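You operate a simulated robot arm through the tools that you are given. There is no shell and no other tool. Be economical: measure what you need, move in short steps, check, and stop when the job is done.

The job below is to be done with a simulated robot arm. You get a single attempt, and the scene is never put back.

## Task
Take the tomato pot on the table top and put it away on the unit shelf.
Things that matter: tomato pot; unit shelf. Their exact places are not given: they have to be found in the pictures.

The check looks at the end state, three seconds after you hand in, the way a careful person would. Anything else that was tipped, shoved, dropped, spilled or broken makes it a failure.

## Robot
A 7-joint arm with a two-finger parallel gripper on a trunk, on a base that drives. Base frame: it is fixed to the floor where the robot stands at the start and does not move with it; the origin is under the middle of the robot, x ahead of it, y to its left, z up. Lengths are in mm, angles in degrees, forces in N, time in s.
With the tool pointing down near the work surface it reaches from about 340 to 760 mm from the robot's upright axis, wherever it stands. Its first joint turns from -115.0 to 115.0 degrees. Places, roughly: unit shelf [-1000, 700, 400]. Payload 3.91 kg.
The TCP is the grasp point between the finger pads, 30 mm short of the fingertips. In the tool frame z runs along the fingers and y along their closing line. The gripper opens to 110 mm. The fingers are 20 mm wide and 10 mm thick; the gripper's body (48 by 112 mm) begins 55 mm behind the TCP.
Orientation is that of the tool frame in the base frame, as a unit quaternion [w, x, y, z]. With the fingers straight down and closing along the base's y, the tool's x points along the base's -x, its y along +y and its z along -z.

## Interface
- The arm moves only by the tool play_rows. Its argument "moves" is a list of rows, each an object (a shift or turn left out is 0, a gripper value left out holds the last) with "slide": the shift along the tool's x, y, z in units of 100 mm (1.0 is 100 mm), a list of three; "delta_rot": the turn, a rotation vector about the tool's x, y, z in units of 60 degrees (1.0 is 60 degrees), a list of three; "jaw": the opening, from 0 (shut) to 1 (fully open). In form: [{"slide": [dx, dy, dz], "delta_rot": [rx, ry, rz], "jaw": jaw}, ...]. A call has 1 to 10 rows; each row is the pose to reach, as a shift and turn from the pose commanded when the call began, along the tool's axes at that moment. A call with a number of a shift or a turn outside -1 to 1 is refused whole. Each row takes 0.2 s and may step no farther than 50 mm and 8.6 degrees from the row before; otherwise, or with a gripper value out of range, the whole call is refused. A pose out of reach is approached as far as the arm can. The call stops where the force on the tool passes 40 N (or 10 N more than at its start, if that is more) or the arm is blocked; 0.2 s more then pass. Each finger travels about 108 mm/s and halts on what it meets, pressing with about 22 N; the grip force reading is that of the motor and also rises with nothing between the fingers. The clock runs only during rows and for 0.2 s after the last one: add rows that repeat a pose to give the fingers time. The reply holds the time, the measured pose of the TCP, the force on the tool along the base axes, the opening and the grip force, in the units named above and with some noise.
- Cameras (640 x 400 px; columns grow to the right, rows downward): "scene" is now at [0.9, 149.3, 1541.1]; the picture's right is [-0.12, -0.99, 0.00], its down [-0.76, 0.09, -0.65] and it looks along [0.64, -0.08, -0.76] (base axes); focal length 276 px, centre (320, 200). "wrist" rides on the gripper at [72, 17, -103] in the tool frame; the picture's right is [-0.23, 0.97, 0.00], its down [-0.76, -0.18, -0.62] and it looks along [-0.61, -0.14, 0.78] (tool axes); focal length 222 px, centre (320, 200).
- capture(camera): a new picture of that camera. It takes no simulated time.
- move_column(by): slides the trunk up (or, below 0, down) by that many mm; the arm and the scene camera ride with it, the base frame stays. It gives what a move gives, with no picture.
- drive_base(legs): drives the robot by 1 to 6 legs, each [ahead, turn to the left] in mm and degrees, along the robot's own axes; the way and the turn of a leg run together, so that a leg with both is an arc; at most 1500 mm and 180 degrees a leg. The arm and the cameras ride along, it lands a little off, and it stops where it bumps. It gives what a move gives.
- pan_tilt(pan, tilt): turns the head with the scene camera to pan (to the left, within 155 degrees either way) and tilt (down, from -29 to 69), counted from straight ahead of the robot. It gives what a move gives.
- measure_at(camera, pixels): there is no depth. For up to 12 entries [column, row, z] of the newest picture of that camera ("zoom" is the newest enlarged one), the place [x, y] in the base frame at which the ray of that pixel passes the height z, good to about 2 mm, but the place of the scene camera against the robot may be out by one fixed shift of up to 25 mm in any direction. It takes no simulated time.
- inspect(camera, box): a new picture of the part [left, top, right, bottom] of that camera's present view, enlarged. It takes no simulated time.
- finish_job(): hands the job in; it is judged then, once.

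Go step by step. Measure first, check grasps and placings, and put right what went wrong. The budget is 80 turns and 60 pictures, counting those below and the enlarged ones. Unless the task says otherwise, let go and move clear before handing in, and close with one line.

The tools are called after "Emit:" as a command line: name --argument value ..., lists and objects as JSON in quotes. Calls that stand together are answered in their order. play_rows: Moves the arm, as the interface text tells. Its arguments: {"type":"object","properties":{"moves":{"type":"array","items":{"type":"object","properties":{"slide":{"type":"array","items":{"type":"number"}},"delta_rot":{"type":"array","items":{"type":"number"}},"jaw":{"type":"number"}}}}},"required":["moves"]} The other tools are called the same way: move_column (by) slides the trunk up or down; drive_base (legs) drives the base; pan_tilt (pan, tilt) turns the head that bears the scene camera; capture (camera) takes a picture; measure_at (camera, pixels) gives the place at which the rays of pixels pass given heights; inspect (camera, box) takes an enlarged picture of a part of a camera's view; finish_job () hands the job in.

At the start:

```text
time_s: 0.0
tool_pos: [452.2, 170.0, 944.9]
orientation: [0.0, 0.0, 1.0, 0.0]
force: [-1.3, 0.3, 0.2]
width: 110.1
gripper_force: 0.0
trunk travel left (down, up): [-650.0, 340.0]
robot x, y, heading: [2.8, 0.9, 0.0]
head pan, tilt: [-6.7, 49.6]
```

scene: 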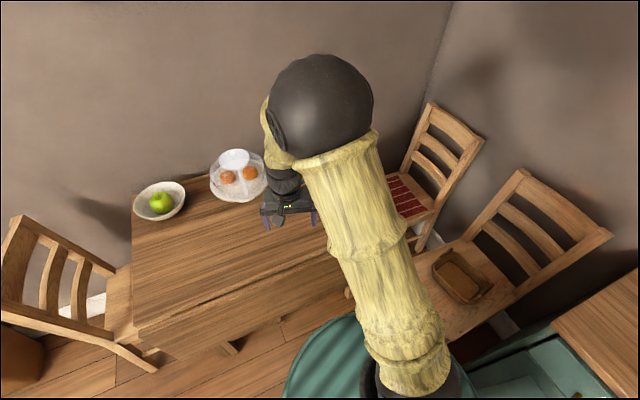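
wrist: 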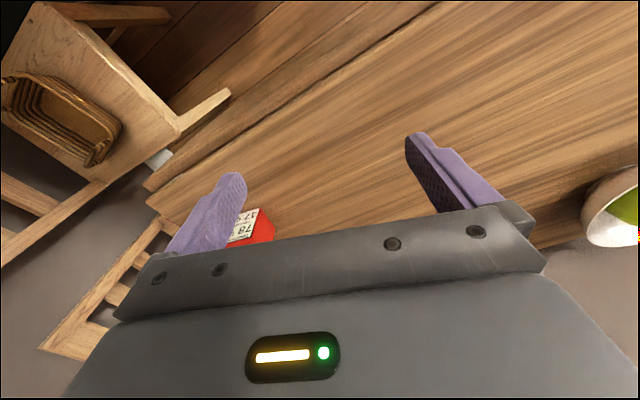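

The scene view shows a table with a bowl (160,200) and a plate (238,175). A red thing sits in the wrist view near (250,228), hidden by the arm in the scene view. I'll look closer and turn the head toward the shelf.

Emit:
inspect --camera "wrist" --box '[180, 150, 340, 250]'

Emit:
inspect --camera "scene" --box '[120, 130, 360, 280]'

Emit:
pan_tilt --pan 145 --tilt 40

Emit:
capture --camera "scene"

```text
4.00 times, centred on (260, 200) of wrist
```

zoom: 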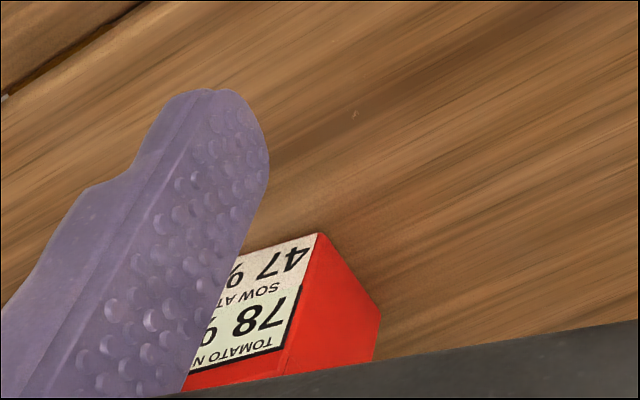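

```text
2.67 times, centred on (240, 205) of scene
```

zoom: 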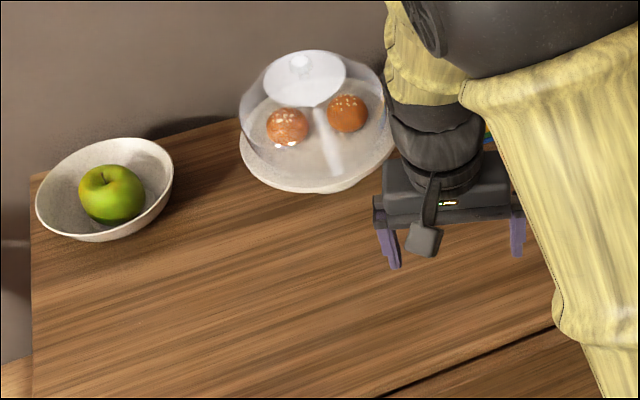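

```text
time_s: 2.4
tool_pos: [451.5, 170.8, 945.6]
orientation: [-0.001, 0.0, 1.0, 0.0]
force: [-0.4, 0.3, 0.4]
width: 109.7
gripper_force: 0.2
trunk travel left (down, up): [-650.0, 340.0]
robot x, y, heading: [-2.7, 1.9, -0.0]
head pan, tilt: [145.0, 40.0]
```

```text
55 pictures are left
```

scene: 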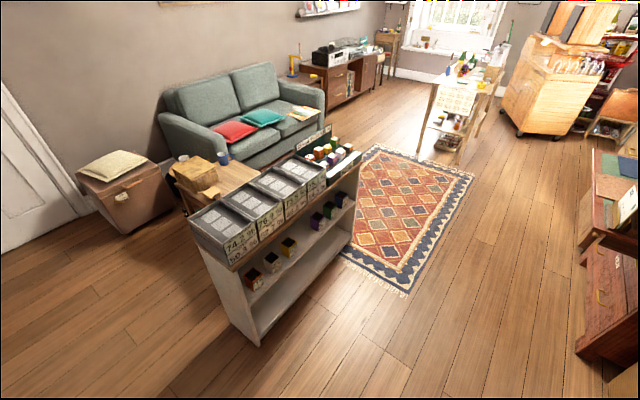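

The unit is in view at about (285,235), with bins on top and small pots on a shelf below. I'll enlarge it.

Emit:
inspect --camera "scene" --box '[180, 120, 372, 240]'

Emit:
inspect --camera "scene" --box '[220, 180, 380, 280]'

Emit:
inspect --camera "scene" --box '[208, 220, 304, 280]'

```text
3.33 times, centred on (276, 180) of scene
```

zoom: 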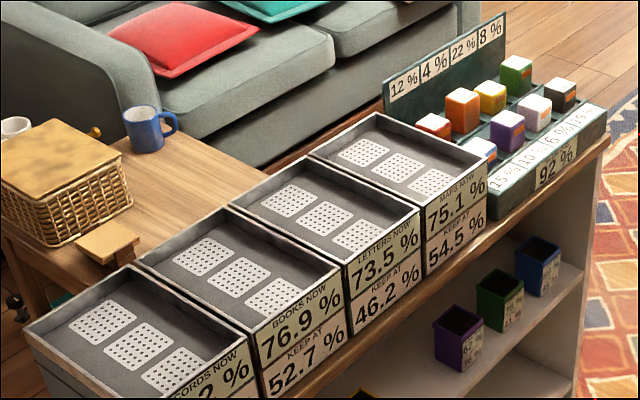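

```text
4.00 times, centred on (300, 230) of scene
```

zoom: 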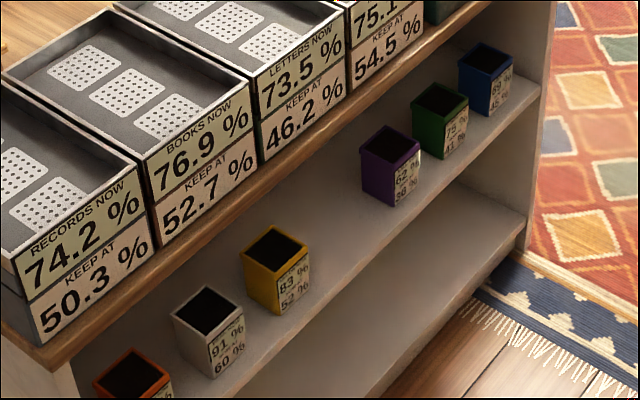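

```text
6.67 times, centred on (256, 250) of scene
```

zoom: 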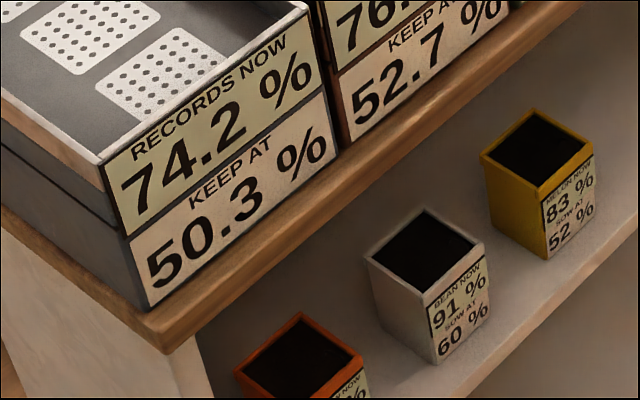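

The shelf row holds orange, white and yellow pots, then a gap, then purple, green and blue. The gap around scene (304,240) looks like the tomato's place. I'll measure the shelf geometry.

Emit:
measure_at --camera "scene" --pixels '[[356, 201, 400], [276, 279.5, 400], [318.75, 231.75, 400], [288.75, 258.25, 400], [230, 272.5, 700], [360, 157, 700], [258, 346, 0], [350, 243, 0], [274, 274, 400], [325, 213, 480], [297, 240, 480], [188, 216, 700]]'

Emit:
pan_tilt --pan -6.7 --tilt 49.6

Emit:
measure_at --camera "wrist" --pixels '[[260, 208, 820], [275, 225, 740], [235, 215, 820]]'

```text
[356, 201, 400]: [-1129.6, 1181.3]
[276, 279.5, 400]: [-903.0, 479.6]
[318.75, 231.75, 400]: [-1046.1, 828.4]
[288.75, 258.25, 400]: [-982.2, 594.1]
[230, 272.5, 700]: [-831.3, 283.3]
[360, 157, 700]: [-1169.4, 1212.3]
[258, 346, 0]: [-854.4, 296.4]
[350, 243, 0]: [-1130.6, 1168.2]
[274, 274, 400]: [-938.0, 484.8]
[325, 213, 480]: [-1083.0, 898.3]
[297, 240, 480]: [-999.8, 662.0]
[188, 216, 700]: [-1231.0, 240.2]
```

```text
time_s: 4.7
tool_pos: [451.8, 170.2, 944.6]
orientation: [0.0, 0.0, 1.0, 0.0]
force: [0.4, 0.0, -0.1]
width: 110.0
gripper_force: 0.1
trunk travel left (down, up): [-650.0, 340.0]
robot x, y, heading: [-1.1, 0.5, -0.1]
head pan, tilt: [-6.7, 49.6]
```

```text
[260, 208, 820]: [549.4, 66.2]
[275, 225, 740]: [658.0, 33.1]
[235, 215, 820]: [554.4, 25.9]
```

The front line of the unit runs from (-854,296) to (-1130,1168), so its outward normal is about (0.953,0.302). The red TOMATO pot is near (560,40) with its label facing the robot. I'll plan a 45° tilted grasp that also fits under the shelf's top, so I'll tilt the tool first, which also improves the view.

Emit:
capture --camera "scene"

Emit:
play_rows --moves '[{"slide": [0, 0, -0.2], "delta_rot": [0, -0.125, 0], "jaw": 1}, {"slide": [0, 0, -0.4], "delta_rot": [0, -0.25, 0]}, {"slide": [0, 0, -0.5], "delta_rot": [0, -0.375, 0]}, {"slide": [0, 0, -0.5], "delta_rot": [0, -0.5, 0]}, {"slide": [0, 0, -0.5], "delta_rot": [0, -0.625, 0]}, {"slide": [0, 0, -0.5], "delta_rot": [0, -0.75, 0]}, {"slide": [0, 0, -0.5], "delta_rot": [0, -0.75, 0]}]'

Emit:
capture --camera "wrist"

Emit:
measure_at --camera "scene" --pixels '[[238, 202, 740], [211, 180, 750], [266, 180, 750], [160, 219, 740], [133, 332, 740], [340, 285, 740]]'

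```text
51 pictures are left
```

scene: 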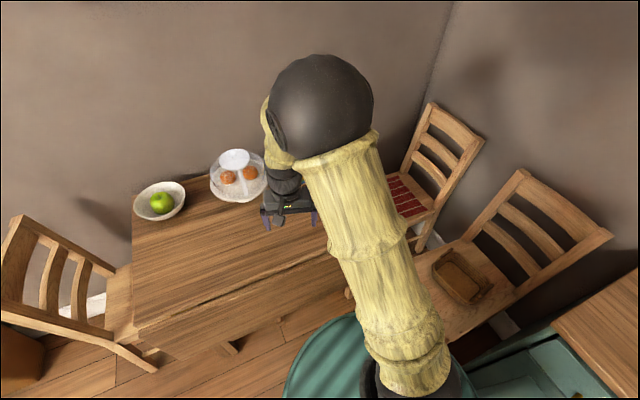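

```text
time_s: 6.3
tool_pos: [452.8, 171.0, 995.0]
orientation: [0.383, 0.0, 0.924, 0.0]
force: [0.2, 0.7, 0.2]
width: 109.9
gripper_force: 0.0
trunk travel left (down, up): [-650.0, 340.0]
robot x, y, heading: [-1.2, -0.2, -0.0]
head pan, tilt: [-6.7, 49.6]
```

```text
50 pictures are left
```

wrist: 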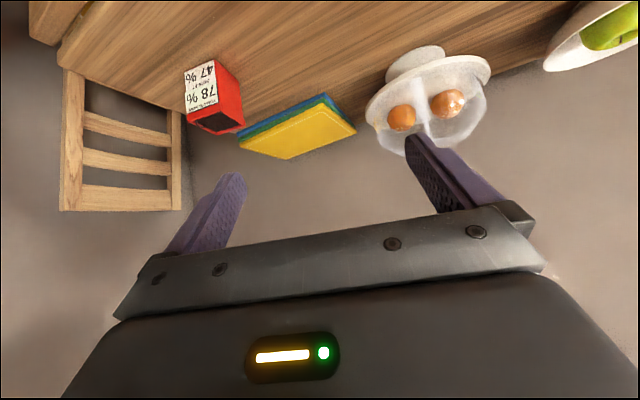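

```text
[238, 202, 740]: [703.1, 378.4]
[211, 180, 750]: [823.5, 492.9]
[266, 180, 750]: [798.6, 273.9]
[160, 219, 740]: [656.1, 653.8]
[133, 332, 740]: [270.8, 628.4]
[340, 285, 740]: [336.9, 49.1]
```

The pot is clearly visible at wrist (213,98), label toward the robot, with books at (297,127) and the cake stand beyond. I'll enlarge and measure.

Emit:
inspect --camera "wrist" --box '[160, 40, 368, 170]'

```text
3.08 times, centred on (264, 105) of wrist
```

zoom: 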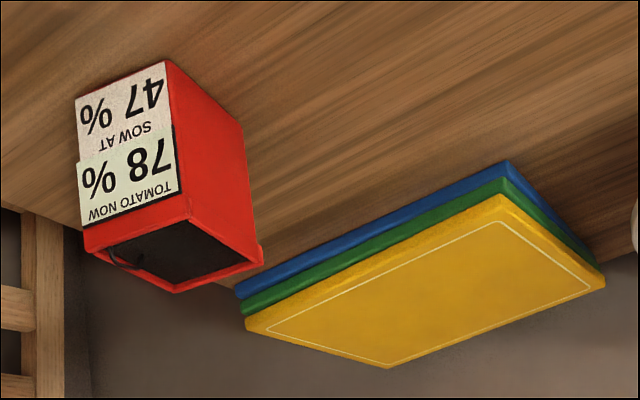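

Emit:
measure_at --camera "zoom" --pixels '[[76, 98, 740], [166, 62, 740], [243, 125, 740], [84, 250, 820], [193, 218, 820], [262, 262, 820], [177, 292, 820], [84, 250, 840], [193, 218, 840], [262, 262, 840], [235, 290, 740], [505, 160, 750]]'

```text
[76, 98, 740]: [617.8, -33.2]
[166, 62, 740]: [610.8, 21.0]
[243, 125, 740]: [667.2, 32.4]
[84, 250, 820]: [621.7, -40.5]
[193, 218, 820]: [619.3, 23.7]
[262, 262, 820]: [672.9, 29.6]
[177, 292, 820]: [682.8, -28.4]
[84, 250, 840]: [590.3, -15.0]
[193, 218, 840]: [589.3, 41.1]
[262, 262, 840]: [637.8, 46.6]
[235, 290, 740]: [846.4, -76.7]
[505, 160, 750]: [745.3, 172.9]
```

The pot base corners give a centre of about (645,-2), roughly 57 mm wide, top near z 822, yawed about 7°. I'll move to a pre-grasp 120 mm back along a 45° tilted approach with a 7° yaw.

Emit:
play_rows --moves '[{"slide": [0.01, -0.23, 0.2], "delta_rot": [-0.02, 0, -0.02], "jaw": 1}, {"slide": [0.02, -0.46, 0.4], "delta_rot": [-0.04, 0, -0.04]}, {"slide": [0.04, -0.69, 0.6], "delta_rot": [-0.06, 0, -0.06]}, {"slide": [0.05, -0.915, 0.81], "delta_rot": [-0.0825, 0, -0.0825]}]'

Emit:
play_rows --moves '[{"slide": [0.03, -0.24, 0.18]}, {"slide": [0.06, -0.48, 0.36]}, {"slide": [0.09, -0.72, 0.55]}, {"slide": [0.127, -0.969, 0.735]}, {"slide": [0.127, -0.969, 0.735]}]'

Emit:
capture --camera "wrist"

```text
time_s: 7.3
tool_pos: [506.1, 79.8, 934.4]
orientation: [0.382, -0.057, 0.922, 0.024]
force: [-0.2, -0.9, 0.8]
width: 109.9
gripper_force: 0.1
trunk travel left (down, up): [-650.0, 340.0]
robot x, y, heading: [-0.7, 1.5, 0.1]
head pan, tilt: [-6.7, 49.6]
```

```text
time_s: 8.5
tool_pos: [559.7, -12.4, 873.9]
orientation: [0.382, -0.057, 0.922, 0.024]
force: [-0.3, -0.3, -0.2]
width: 110.1
gripper_force: 0.1
trunk travel left (down, up): [-650.0, 340.0]
robot x, y, heading: [1.0, -2.9, 0.2]
head pan, tilt: [-6.7, 49.6]
```

```text
48 pictures are left
```

wrist: 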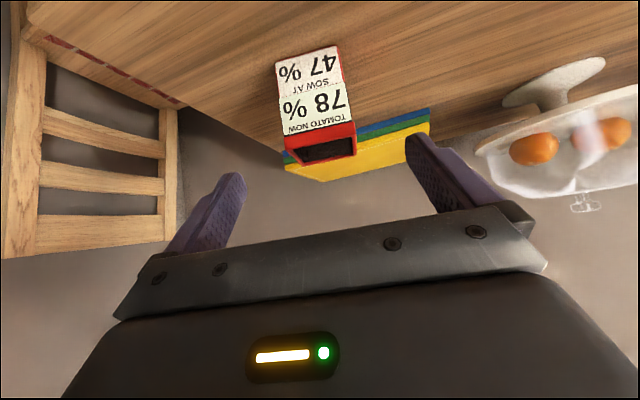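

The pot sits between the fingers, corners near (275,62), (337,47), (286,150), (357,137). I'll re-measure from here.

Emit:
inspect --camera "wrist" --box '[240, 30, 400, 190]'

Emit:
measure_at --camera "wrist" --pixels '[[275, 62, 740], [337, 47, 740], [357, 137, 822], [286, 150, 822]]'

```text
2.50 times, centred on (320, 110) of wrist
```

zoom: 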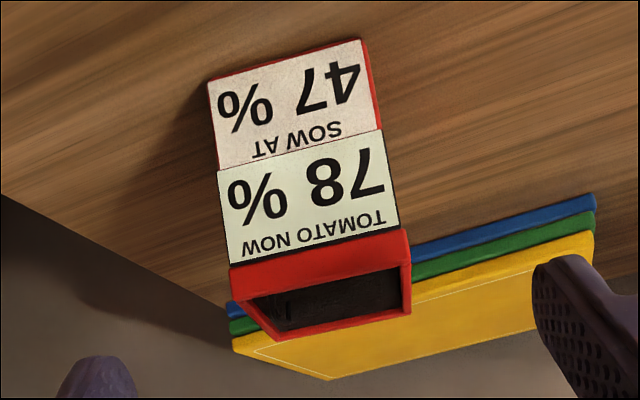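

```text
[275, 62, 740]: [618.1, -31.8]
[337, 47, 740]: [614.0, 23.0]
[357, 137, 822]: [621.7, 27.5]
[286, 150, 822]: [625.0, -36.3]
```

Refined: pot centre is about (645,-2), yaw about 4°, rim top about z 828 with a protruding lip. I'll grip across the rim at mid-depth (TCP z about 814), so the pot hangs balanced and the gripper body stays clear.

Emit:
play_rows --moves '[{"slide": [-0.12, 0, 0.2], "delta_rot": [0.035, 0, 0.035], "jaw": 1}, {"slide": [-0.18, 0, 0.45], "delta_rot": [0.035, 0, 0.035]}, {"slide": [-0.18, -0.005, 0.75], "delta_rot": [0.035, 0, 0.035]}, {"slide": [-0.18, -0.005, 1.0], "delta_rot": [0.035, 0, 0.035]}, {"slide": [-0.18, -0.005, 1.0], "delta_rot": [0.035, 0, 0.035]}]'

Emit:
capture --camera "wrist"

```text
time_s: 9.7
tool_pos: [644.5, -2.6, 815.3]
orientation: [0.383, -0.033, 0.923, 0.014]
force: [0.1, 0.5, 0.5]
width: 109.9
gripper_force: 0.0
trunk travel left (down, up): [-650.0, 340.0]
robot x, y, heading: [3.0, 0.6, -0.1]
head pan, tilt: [-6.7, 49.6]
```

```text
46 pictures are left
```

wrist: 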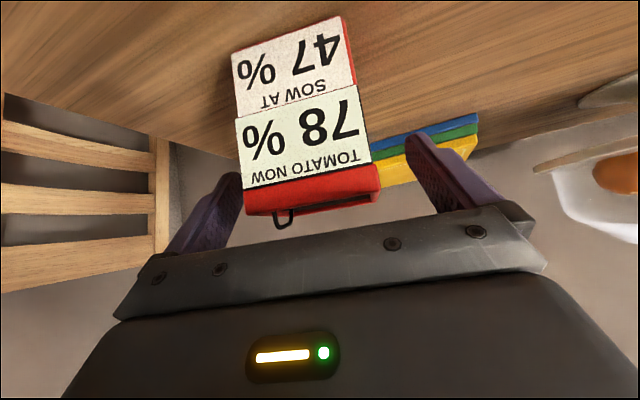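

Emit:
inspect --camera "wrist" --box '[200, 130, 440, 280]'

Emit:
measure_at --camera "wrist" --pixels '[[247, 215, 828], [379, 201, 828], [232, 52, 740], [341, 16, 740], [247, 215, 822], [379, 201, 822], [380, 188, 815], [243, 206, 815]]'

```text
2.67 times, centred on (320, 205) of wrist
```

zoom: 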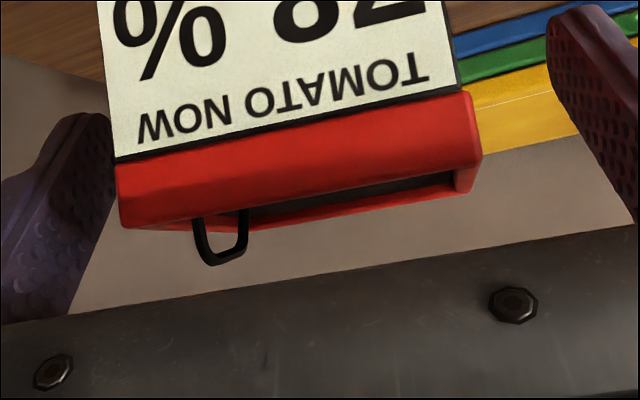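

```text
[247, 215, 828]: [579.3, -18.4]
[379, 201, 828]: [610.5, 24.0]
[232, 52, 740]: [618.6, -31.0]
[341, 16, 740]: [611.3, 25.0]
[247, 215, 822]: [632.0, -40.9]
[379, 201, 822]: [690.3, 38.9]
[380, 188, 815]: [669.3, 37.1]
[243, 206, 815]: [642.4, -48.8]
```

The pot is between the fingers with a small wire loop above its rim that clears the gripper. I'll close.

Emit:
play_rows --moves '[{"jaw": 0.8}, {"jaw": 0.65}, {"jaw": 0.5}, {"jaw": 0.3}, {"jaw": 0.2}, {"jaw": 0.2}]'

Emit:
capture --camera "wrist"

```text
time_s: 11.1
tool_pos: [643.3, -1.8, 814.4]
orientation: [0.383, -0.032, 0.923, 0.014]
force: [0.2, 1.4, -0.1]
width: 60.2
gripper_force: 22.3
trunk travel left (down, up): [-650.0, 340.0]
robot x, y, heading: [-1.5, -1.1, -0.0]
head pan, tilt: [-6.7, 49.6]
```

```text
44 pictures are left
```

wrist: 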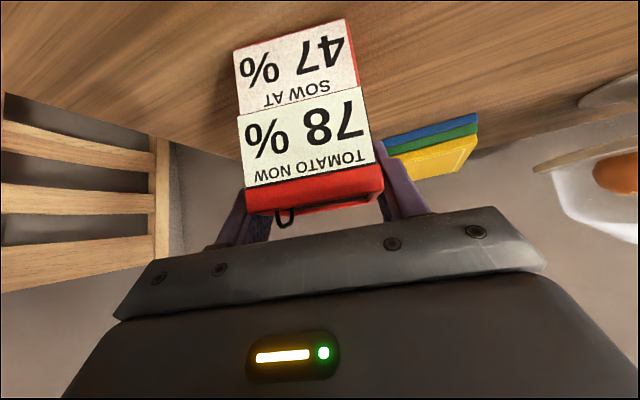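

The jaws hold at 60.2 mm with 22 N and the pot hasn't tilted. I'll lift it straight up about 100 mm and check.

Emit:
play_rows --moves '[{"slide": [-0.1, 0, -0.1], "jaw": 0.1}, {"slide": [-0.25, 0, -0.25]}, {"slide": [-0.5, 0, -0.5]}, {"slide": [-0.75, 0, -0.75]}, {"slide": [-0.75, 0, -0.75]}]'

Emit:
capture --camera "wrist"

Emit:
capture --camera "scene"

```text
time_s: 12.3
tool_pos: [645.0, -2.7, 921.8]
orientation: [0.381, -0.032, 0.924, 0.013]
force: [0.6, 0.3, -2.2]
width: 59.4
gripper_force: 22.3
trunk travel left (down, up): [-650.0, 340.0]
robot x, y, heading: [1.2, -1.1, -0.0]
head pan, tilt: [-6.7, 49.6]
```

```text
43 pictures are left
```

wrist: 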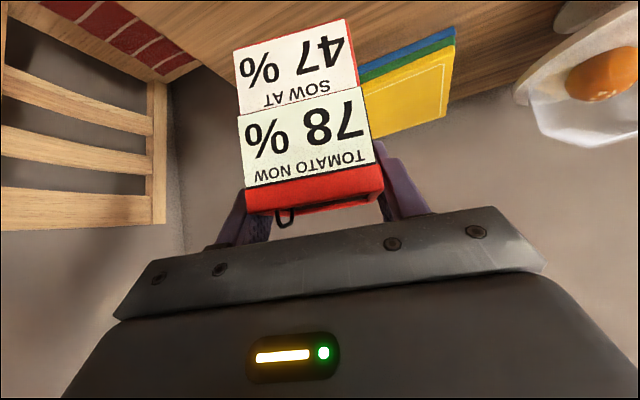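

```text
42 pictures are left
```

scene: 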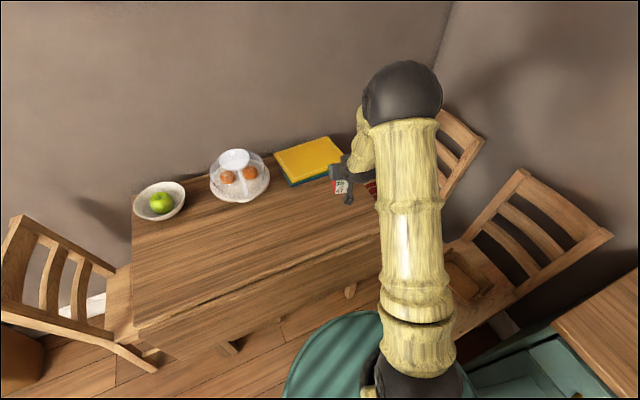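

The pot is held upright (59.4 mm, 22 N), and the weight reads about 2 N. I'll retract the arm toward the robot, then look around left and behind for driving space.

Emit:
play_rows --moves '[{"slide": [0.1, 0, -0.3]}, {"slide": [0.3, 0, -0.6]}, {"slide": [0.5, 0, -0.9]}, {"slide": [0.8, 0, -1.0]}, {"slide": [0.9, 0, -1.0]}, {"slide": [0.9, 0, -1.0]}]'

Emit:
pan_tilt --pan 60 --tilt 50

Emit:
capture --camera "scene"

Emit:
pan_tilt --pan -120 --tilt 50

Emit:
capture --camera "scene"

```text
time_s: 13.7
tool_pos: [508.9, -11.6, 928.5]
orientation: [0.383, -0.032, 0.923, 0.013]
force: [0.3, 0.0, -2.7]
width: 60.1
gripper_force: 22.4
trunk travel left (down, up): [-650.0, 340.0]
robot x, y, heading: [-1.3, 2.4, -0.1]
head pan, tilt: [-6.7, 49.6]
```

```text
time_s: 15.1
tool_pos: [509.3, -12.1, 929.3]
orientation: [0.382, -0.032, 0.923, 0.013]
force: [0.0, -0.1, -1.4]
width: 59.6
gripper_force: 22.5
trunk travel left (down, up): [-650.0, 340.0]
robot x, y, heading: [-2.3, 3.4, 0.0]
head pan, tilt: [60.0, 50.0]
```

```text
41 pictures are left
```

scene: 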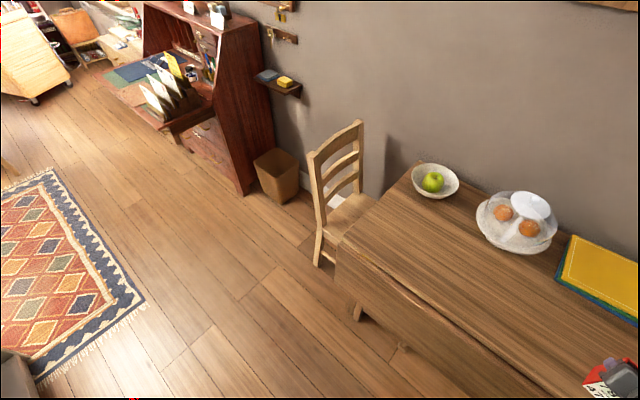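

```text
time_s: 17.8
tool_pos: [510.2, -12.7, 929.0]
orientation: [0.382, -0.033, 0.923, 0.014]
force: [0.7, -0.1, -1.9]
width: 60.1
gripper_force: 22.0
trunk travel left (down, up): [-650.0, 340.0]
robot x, y, heading: [-0.9, 1.2, -0.0]
head pan, tilt: [-120.0, 50.0]
```

```text
40 pictures are left
```

scene: 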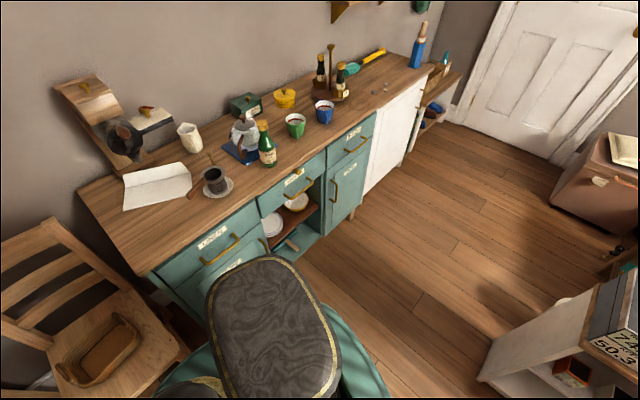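

There's a counter close on the right and open floor behind-left. I'll measure the clearances.

Emit:
measure_at --camera "scene" --pixels '[[352, 218, 0], [408, 155, 0], [150, 272, 850], [430, 68, 850], [480, 380, 0], [345, 310, 300], [390, 395, 300]]'

```text
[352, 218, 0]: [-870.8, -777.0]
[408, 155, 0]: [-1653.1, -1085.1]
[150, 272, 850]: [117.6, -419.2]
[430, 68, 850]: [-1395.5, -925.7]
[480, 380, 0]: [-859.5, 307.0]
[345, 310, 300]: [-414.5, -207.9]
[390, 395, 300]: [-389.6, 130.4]
```

Backing 250 mm and then turning left keeps clear of the counter (about 435 mm from the origin line, opening rearward) and the unit end at (-859,307). I'll back up and turn to face +y.

Emit:
drive_base --legs '[[-250, 0], [0, 91]]'

Emit:
pan_tilt --pan 0 --tilt 50

Emit:
capture --camera "scene"

```text
time_s: 23.5
tool_pos: [-251.1, 509.5, 929.2]
orientation: [-0.258, 0.684, -0.621, -0.283]
force: [-0.1, 0.9, -2.7]
width: 59.5
gripper_force: 22.0
trunk travel left (down, up): [-650.0, 340.0]
robot x, y, heading: [-249.4, 2.9, 91.2]
head pan, tilt: [-120.0, 50.0]
```

```text
time_s: 25.5
tool_pos: [-251.9, 509.5, 928.1]
orientation: [-0.257, 0.684, -0.621, -0.283]
force: [-0.4, -0.1, -2.2]
width: 59.8
gripper_force: 22.5
trunk travel left (down, up): [-650.0, 340.0]
robot x, y, heading: [-253.6, -1.0, 91.6]
head pan, tilt: [0.0, 50.0]
```

```text
39 pictures are left
```

scene: 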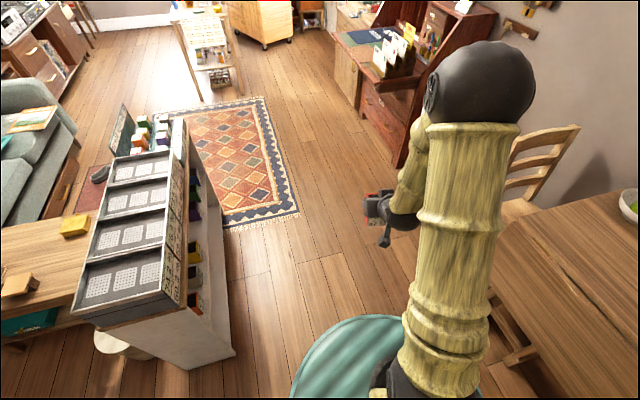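

The way ahead is clear: the unit is to the left and the rug is flat. I'll drive forward 945 mm and turn to face the unit.

Emit:
drive_base --legs '[[945, 0], [0, 106]]'

Emit:
pan_tilt --pan 0 --tilt 55

Emit:
capture --camera "scene"

Emit:
capture --camera "wrist"

```text
time_s: 34.9
tool_pos: [-766.0, 812.5, 929.5]
orientation: [0.071, 0.908, 0.171, -0.376]
force: [0.2, -0.4, -3.5]
width: 59.8
gripper_force: 22.4
trunk travel left (down, up): [-650.0, 340.0]
robot x, y, heading: [-279.4, 953.4, -162.6]
head pan, tilt: [0.0, 50.0]
```

```text
time_s: 35.6
tool_pos: [-764.3, 812.8, 928.4]
orientation: [0.071, 0.908, 0.172, -0.376]
force: [0.0, -0.1, -3.2]
width: 59.8
gripper_force: 22.0
trunk travel left (down, up): [-650.0, 340.0]
robot x, y, heading: [-275.8, 956.0, -162.5]
head pan, tilt: [0.0, 55.0]
```

```text
38 pictures are left
```

scene: 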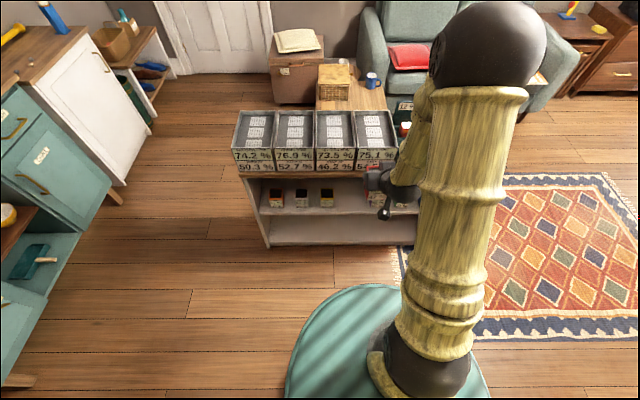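

```text
37 pictures are left
```

wrist: 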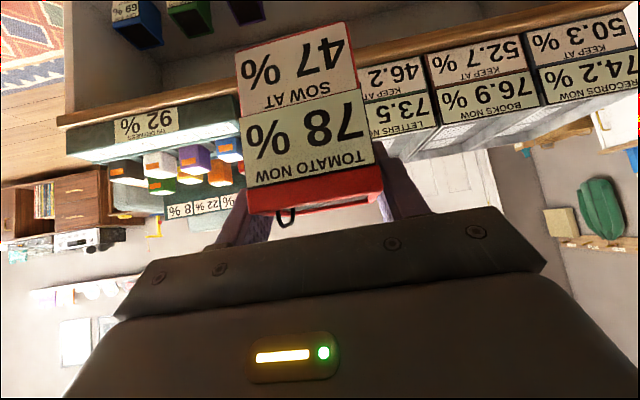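

I'm facing the unit squarely with the TCP about 240 mm in front of it. I'll lower the trunk 380 mm so the wrist camera can see the shelf row.

Emit:
move_column --by -380

Emit:
capture --camera "wrist"

Emit:
capture --camera "scene"

```text
time_s: 39.3
tool_pos: [-764.8, 813.1, 548.8]
orientation: [0.071, 0.908, 0.172, -0.376]
force: [-0.6, 0.3, -1.9]
width: 59.7
gripper_force: 22.2
trunk travel left (down, up): [-270.0, 720.0]
robot x, y, heading: [-272.7, 951.5, -162.4]
head pan, tilt: [0.0, 55.0]
```

```text
36 pictures are left
```

wrist: 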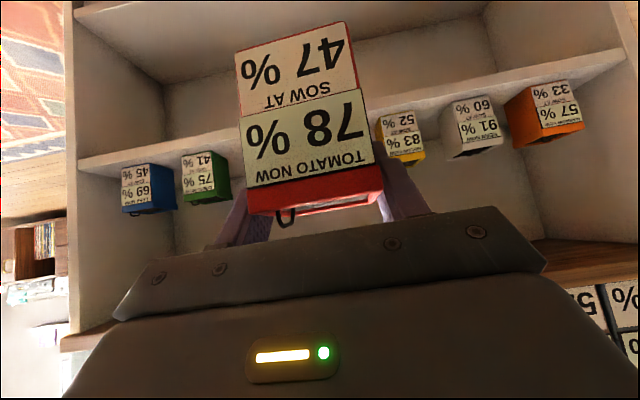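

```text
35 pictures are left
```

scene: 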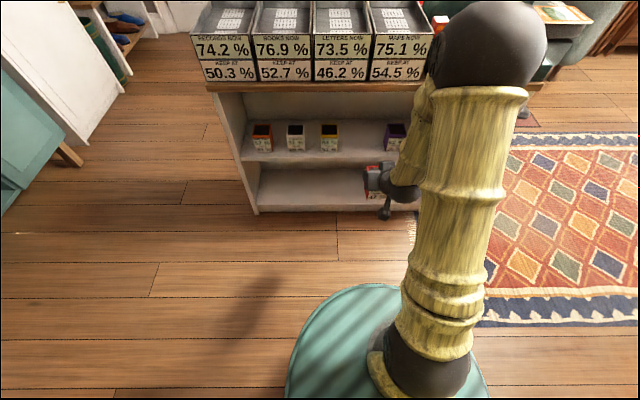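

The slot between yellow (403,140) and purple (behind the held pot) is the tomato's place. I'll enlarge both views and measure the shelf and pots.

Emit:
inspect --camera "wrist" --box '[360, 40, 600, 190]'

Emit:
inspect --camera "wrist" --box '[70, 100, 262, 220]'

Emit:
inspect --camera "scene" --box '[220, 70, 460, 220]'

```text
2.67 times, centred on (480, 115) of wrist
```

zoom: 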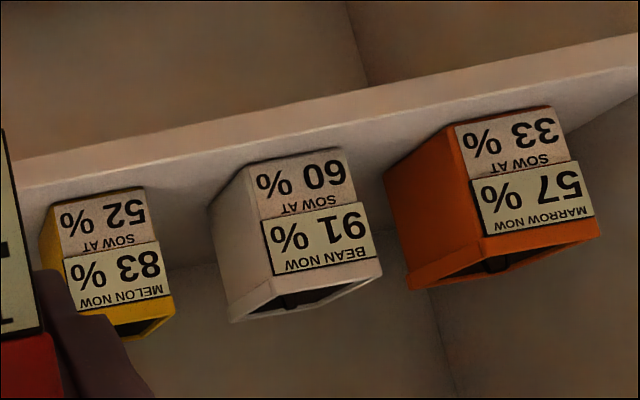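

```text
3.33 times, centred on (166, 160) of wrist
```

zoom: 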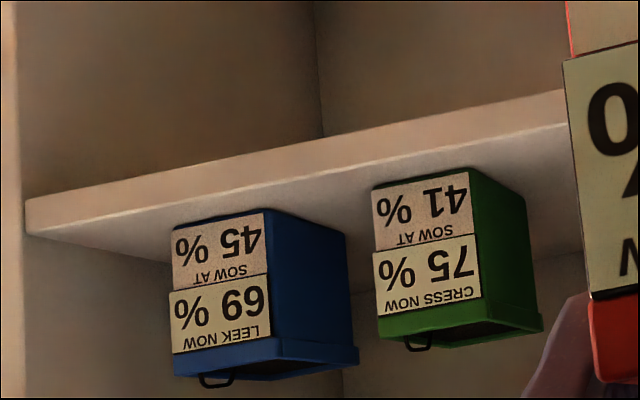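

```text
2.67 times, centred on (340, 145) of scene
```

zoom: 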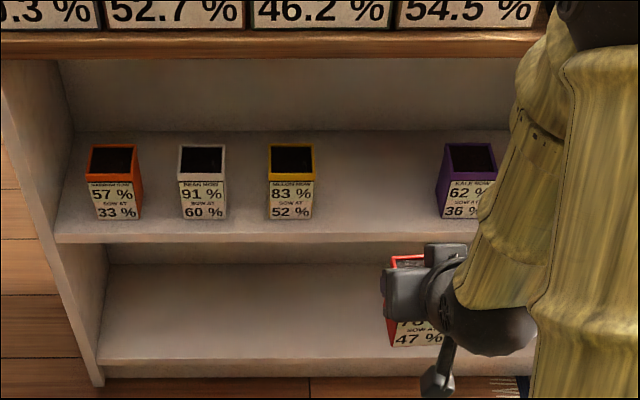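

Emit:
measure_at --camera "wrist" --pixels '[[530.6, 85.8, 400], [565.9, 79.8, 400], [451.9, 102.3, 400], [488.6, 95.5, 400], [378.8, 118, 400], [413.6, 110.5, 400], [121.6, 167.8, 400], [149.5, 163, 400], [181.9, 155.5, 400], [210.4, 151, 400], [78, 160, 400], [625, 47, 400]]'

Emit:
measure_at --camera "zoom" --pixels '[[92, 220, 400], [140, 217, 400], [182, 221, 400], [226, 219, 400], [268, 219, 400], [313, 217, 400], [441, 219, 400], [378, 218, 400], [378, 234, 400], [55, 235, 400]]'

```text
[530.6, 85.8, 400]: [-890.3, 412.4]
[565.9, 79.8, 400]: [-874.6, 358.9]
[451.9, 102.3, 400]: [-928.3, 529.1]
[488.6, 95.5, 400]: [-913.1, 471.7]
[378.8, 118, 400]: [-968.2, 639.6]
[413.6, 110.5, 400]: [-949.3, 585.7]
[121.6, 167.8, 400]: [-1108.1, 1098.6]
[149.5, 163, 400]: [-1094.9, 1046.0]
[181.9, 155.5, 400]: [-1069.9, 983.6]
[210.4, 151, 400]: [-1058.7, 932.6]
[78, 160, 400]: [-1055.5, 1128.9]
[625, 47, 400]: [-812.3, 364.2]
```

```text
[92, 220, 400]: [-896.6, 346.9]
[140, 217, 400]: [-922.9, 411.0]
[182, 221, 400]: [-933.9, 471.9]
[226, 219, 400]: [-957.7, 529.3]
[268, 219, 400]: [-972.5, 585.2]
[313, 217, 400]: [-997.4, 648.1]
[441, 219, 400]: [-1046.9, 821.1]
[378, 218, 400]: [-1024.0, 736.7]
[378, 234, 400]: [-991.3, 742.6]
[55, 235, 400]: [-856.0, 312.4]
```

Pot bases line up evenly at 120 mm spacing, and the empty slot has its front at about (-996,728), giving a pot centre of about (-1025,719). I'll check the top board's underside height and the held pot's base position.

Emit:
measure_at --camera "zoom" --pixels '[[378, 55, 600], [378, 55, 650], [378, 55, 700], [378, 35, 700], [378, 243, 380]]'

Emit:
measure_at --camera "wrist" --pixels '[[237, 53, 475], [345, 22, 475], [237, 53, 471], [345, 22, 471], [78, 170.5, 400], [239.5, 137.5, 400]]'

```text
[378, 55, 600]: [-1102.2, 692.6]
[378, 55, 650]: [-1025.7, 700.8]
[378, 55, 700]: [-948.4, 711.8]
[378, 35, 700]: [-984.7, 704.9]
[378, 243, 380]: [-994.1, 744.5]
```

```text
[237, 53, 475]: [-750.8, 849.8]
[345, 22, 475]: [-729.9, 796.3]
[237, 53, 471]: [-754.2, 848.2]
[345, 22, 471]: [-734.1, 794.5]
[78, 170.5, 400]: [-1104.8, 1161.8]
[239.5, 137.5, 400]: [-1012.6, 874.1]
```

The opening spans about z 400 to 670, the other pots sit 24 mm behind the front edge, and the held pot is centred under the TCP with 4° of yaw to remove. I'll square it up, then drive 120 mm ahead.

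Emit:
play_rows --moves '[{"slide": [0, 0.06, 0], "delta_rot": [0.024, 0, 0.024]}, {"slide": [0, 0.12, 0], "delta_rot": [0.046, 0, 0.046]}, {"slide": [0, 0.12, 0], "delta_rot": [0.046, 0, 0.046]}]'

Emit:
drive_base --legs '[[120, 0]]'

Emit:
capture --camera "wrist"

Emit:
capture --camera "scene"

```text
time_s: 40.1
tool_pos: [-760.7, 800.0, 549.2]
orientation: [0.058, 0.913, 0.14, -0.378]
force: [0.0, -0.2, -2.4]
width: 59.6
gripper_force: 22.1
trunk travel left (down, up): [-270.0, 720.0]
robot x, y, heading: [-277.3, 953.5, -162.3]
head pan, tilt: [0.0, 55.0]
```

```text
time_s: 41.3
tool_pos: [-876.8, 765.7, 548.4]
orientation: [0.058, 0.913, 0.14, -0.378]
force: [-0.3, 1.0, -2.2]
width: 59.9
gripper_force: 22.1
trunk travel left (down, up): [-270.0, 720.0]
robot x, y, heading: [-391.0, 919.9, -162.6]
head pan, tilt: [0.0, 55.0]
```

```text
31 pictures are left
```

wrist: 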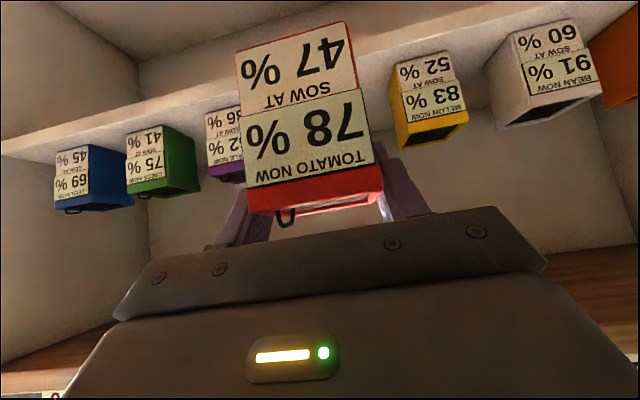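

```text
30 pictures are left
```

scene: 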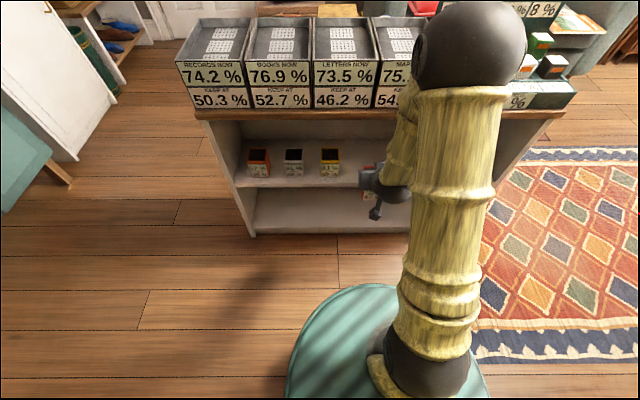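

Now about 100 mm from the front, with the slot straight ahead between yellow (430,100) and purple (222,145). I'll re-measure from this closer view.

Emit:
inspect --camera "wrist" --box '[360, 0, 600, 150]'

Emit:
measure_at --camera "wrist" --pixels '[[393, 62, 397], [450, 50, 397], [125, 133, 397], [162, 125, 397], [206, 113, 397], [365, 64, 397], [218, 101, 397], [485, 32, 397]]'

```text
2.67 times, centred on (480, 75) of wrist
```

zoom: 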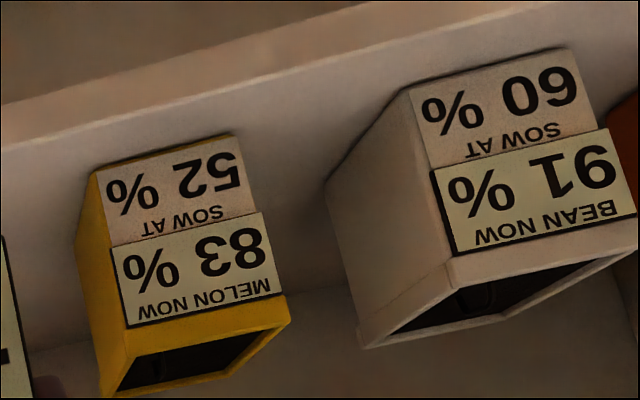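

```text
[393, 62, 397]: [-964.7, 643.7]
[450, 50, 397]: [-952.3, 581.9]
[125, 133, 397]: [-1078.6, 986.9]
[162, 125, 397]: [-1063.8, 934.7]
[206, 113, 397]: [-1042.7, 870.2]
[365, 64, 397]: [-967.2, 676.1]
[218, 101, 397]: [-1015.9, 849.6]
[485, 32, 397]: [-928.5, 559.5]
```

Consistent: the target TCP is about (-1023,720). I'll insert the first 80 mm while lowering 30 mm, then check the arm's clearance to the top board.

Emit:
play_rows --moves '[{"slide": [-0.09, 0, 0.2]}, {"slide": [-0.18, 0, 0.39]}, {"slide": [-0.27, 0, 0.58]}, {"slide": [-0.354, 0, 0.778]}, {"slide": [-0.354, 0, 0.778]}]'

Emit:
capture --camera "wrist"

Emit:
inspect --camera "scene" --box '[240, 0, 560, 200]'

```text
time_s: 42.5
tool_pos: [-952.4, 740.2, 517.7]
orientation: [0.058, 0.913, 0.141, -0.377]
force: [0.5, 0.5, -1.9]
width: 59.9
gripper_force: 22.1
trunk travel left (down, up): [-270.0, 720.0]
robot x, y, heading: [-393.7, 914.1, -162.6]
head pan, tilt: [0.0, 55.0]
```

```text
28 pictures are left
```

wrist: 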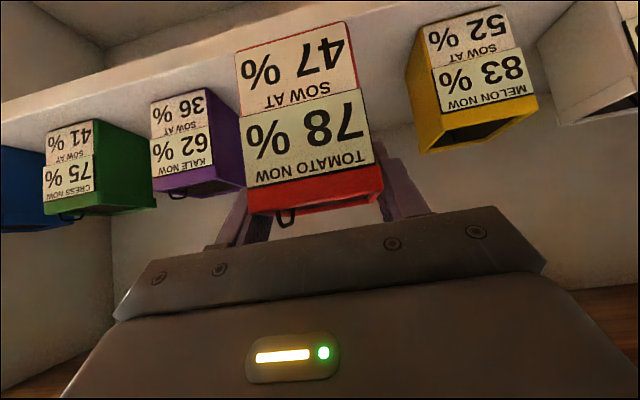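

```text
2.00 times, centred on (400, 100) of scene
```

zoom: 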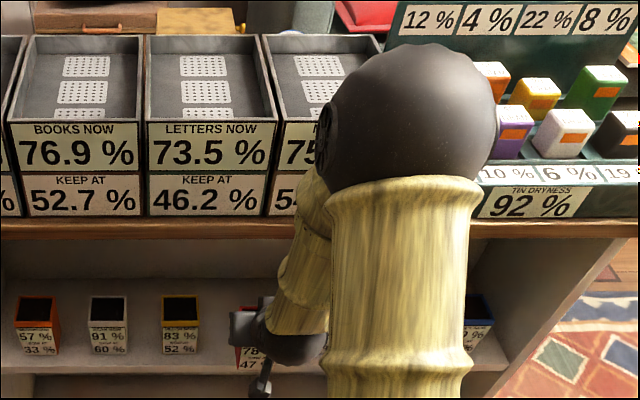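

Emit:
measure_at --camera "wrist" --pixels '[[150, 103, 397], [206, 88, 397], [422, 29, 397], [503, 7, 397], [236, 52, 444], [344, 21, 444], [210, 70, 397], [150, 86, 397]]'

```text
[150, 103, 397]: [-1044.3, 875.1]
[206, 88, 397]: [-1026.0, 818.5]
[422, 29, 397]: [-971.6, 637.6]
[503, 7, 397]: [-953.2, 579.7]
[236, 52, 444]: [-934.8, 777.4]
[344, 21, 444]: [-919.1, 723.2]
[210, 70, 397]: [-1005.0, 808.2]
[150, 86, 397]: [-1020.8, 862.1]
```

Held pot front mid is (-927,750) and the slot is (-999,728), so 75 mm straight in and no lateral error. I'll insert while lowering 20 mm.

Emit:
play_rows --moves '[{"slide": [-0.1, 0, 0.15]}, {"slide": [-0.2, 0, 0.3]}, {"slide": [-0.3, 0, 0.45]}, {"slide": [-0.36, 0, 0.58]}, {"slide": [-0.39, 0, 0.67]}, {"slide": [-0.39, 0, 0.67]}]'

Emit:
capture --camera "wrist"

Emit:
inspect --camera "scene" --box '[240, 0, 560, 200]'

```text
time_s: 43.9
tool_pos: [-1023.0, 719.3, 499.3]
orientation: [0.059, 0.913, 0.141, -0.378]
force: [0.0, 0.4, -2.5]
width: 59.8
gripper_force: 22.4
trunk travel left (down, up): [-270.0, 720.0]
robot x, y, heading: [-390.7, 916.6, -162.4]
head pan, tilt: [0.0, 55.0]
```

```text
26 pictures are left
```

wrist: 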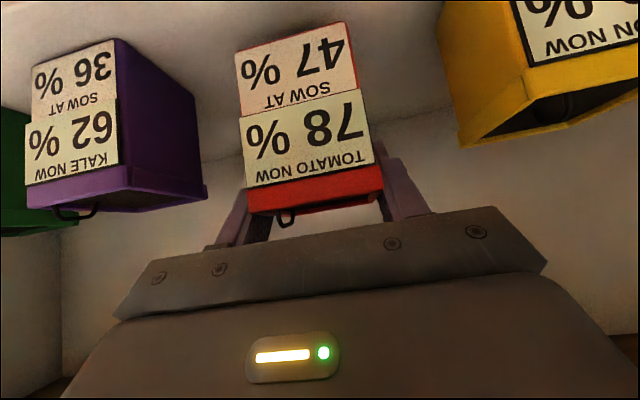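

```text
2.00 times, centred on (400, 100) of scene
```

zoom: 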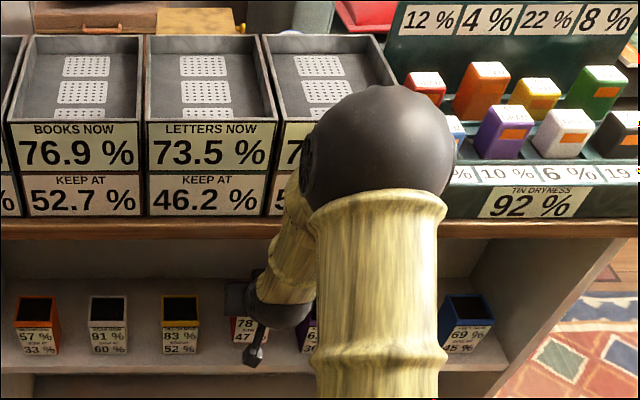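

No force change, and the pot lines up with its neighbours. I'll lower 18 mm, then in small steps to contact.

Emit:
play_rows --moves '[{"slide": [0.042, 0, 0.042]}, {"slide": [0.085, 0, 0.085]}, {"slide": [0.127, 0, 0.127]}, {"slide": [0.127, 0, 0.127]}]'

Emit:
capture --camera "wrist"

```text
time_s: 44.9
tool_pos: [-1024.6, 720.2, 480.4]
orientation: [0.058, 0.913, 0.14, -0.378]
force: [0.2, 0.3, -2.7]
width: 59.8
gripper_force: 22.1
trunk travel left (down, up): [-270.0, 720.0]
robot x, y, heading: [-386.7, 917.2, -162.6]
head pan, tilt: [0.0, 55.0]
```

```text
24 pictures are left
```

wrist: 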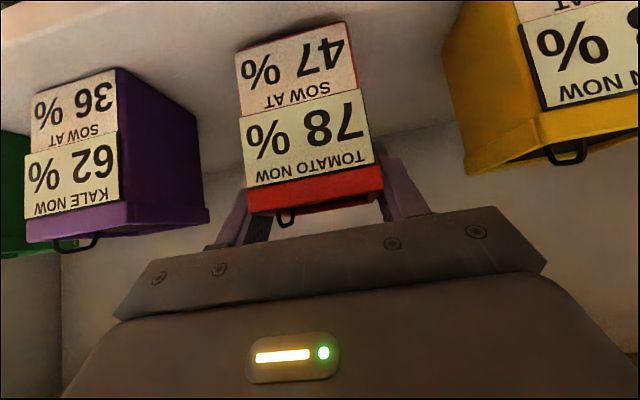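

Emit:
play_rows --moves '[{"slide": [0.014, 0, 0.014]}, {"slide": [0.028, 0, 0.028]}, {"slide": [0.028, 0, 0.028]}]'

Emit:
play_rows --moves '[{"slide": [0.01, 0, 0.01]}, {"slide": [0.018, 0, 0.018]}, {"slide": [0.018, 0, 0.018]}]'

```text
time_s: 45.7
tool_pos: [-1024.3, 717.9, 475.4]
orientation: [0.058, 0.913, 0.141, -0.378]
force: [0.0, -0.5, -1.8]
width: 60.0
gripper_force: 22.4
trunk travel left (down, up): [-270.0, 720.0]
robot x, y, heading: [-393.0, 918.4, -162.9]
head pan, tilt: [0.0, 55.0]
```

```text
time_s: 46.5
tool_pos: [-1023.7, 717.3, 475.4]
orientation: [0.059, 0.913, 0.141, -0.379]
force: [3.2, -0.5, 5.3]
width: 59.6
gripper_force: 21.9
trunk travel left (down, up): [-270.0, 720.0]
robot x, y, heading: [-395.2, 920.5, -162.6]
head pan, tilt: [0.0, 55.0]
```

Contact: the vertical force went from -2 to +5 N, so the pot is on the shelf. I'll open the fingers to about 82 mm.

Emit:
play_rows --moves '[{"jaw": 0.55}, {"jaw": 0.62}, {"jaw": 0.7}, {"jaw": 0.76}, {"jaw": 0.76}]'

Emit:
capture --camera "wrist"

```text
time_s: 47.7
tool_pos: [-1024.0, 718.8, 473.7]
orientation: [0.059, 0.913, 0.141, -0.378]
force: [0.8, 0.8, -0.6]
width: 83.7
gripper_force: 0.1
trunk travel left (down, up): [-270.0, 720.0]
robot x, y, heading: [-392.7, 914.6, -162.7]
head pan, tilt: [0.0, 55.0]
```

```text
23 pictures are left
```

wrist: 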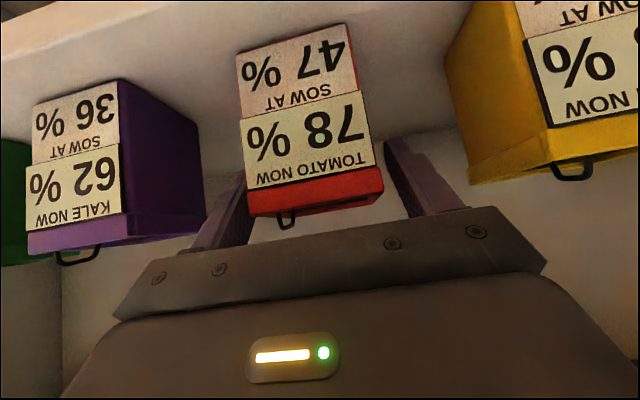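

The pot stands free with clearance on both sides. I'll withdraw along the tool axis.

Emit:
play_rows --moves '[{"slide": [0, 0, -0.2]}, {"slide": [0, 0, -0.4]}, {"slide": [0.05, 0, -0.65]}, {"slide": [0.15, 0, -0.9]}, {"slide": [0.3, 0, -1.0]}, {"slide": [0.5, 0, -1.0]}, {"slide": [0.5, 0, -1.0]}]'

Emit:
capture --camera "wrist"

```text
time_s: 49.3
tool_pos: [-923.0, 750.3, 510.9]
orientation: [0.059, 0.913, 0.141, -0.378]
force: [-0.1, 0.3, 0.3]
width: 83.7
gripper_force: 0.1
trunk travel left (down, up): [-270.0, 720.0]
robot x, y, heading: [-389.4, 914.4, -162.4]
head pan, tilt: [0.0, 55.0]
```

```text
22 pictures are left
```

wrist: 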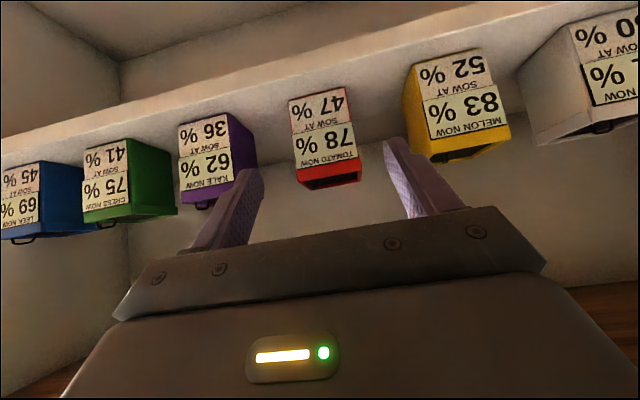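

The tomato pot now stands in line with the others, upright at wrist (325,140). I'll back away and take a last look.

Emit:
drive_base --legs '[[-220, 0]]'

Emit:
inspect --camera "scene" --box '[180, 0, 500, 200]'

Emit:
capture --camera "wrist"

```text
time_s: 51.0
tool_pos: [-711.1, 817.6, 510.7]
orientation: [0.058, 0.913, 0.14, -0.378]
force: [0.4, -0.2, 0.6]
width: 83.5
gripper_force: 0.0
trunk travel left (down, up): [-270.0, 720.0]
robot x, y, heading: [-179.1, 980.3, -162.8]
head pan, tilt: [0.0, 55.0]
```

```text
2.00 times, centred on (340, 100) of scene
```

zoom: 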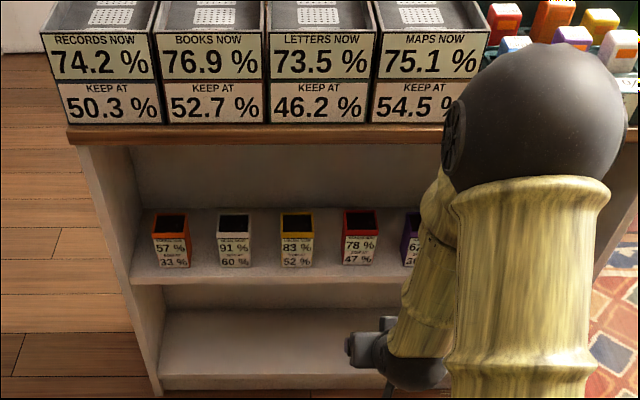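

```text
20 pictures are left
```

wrist: 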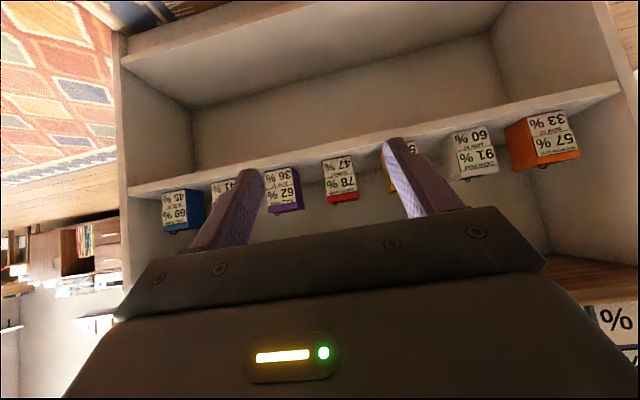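

The red pot at zoom (360,237) is upright in its slot, the neighbouring pots haven't moved, and the arm is clear. I'm handing in.

Emit:
finish_job

```text
The job is handed in.
```

The tomato pot is upright on the unit shelf, in the gap between the yellow (melon) and purple (kale) pots with its label facing out. The last pictures show nothing else disturbed, and the arm is clear.
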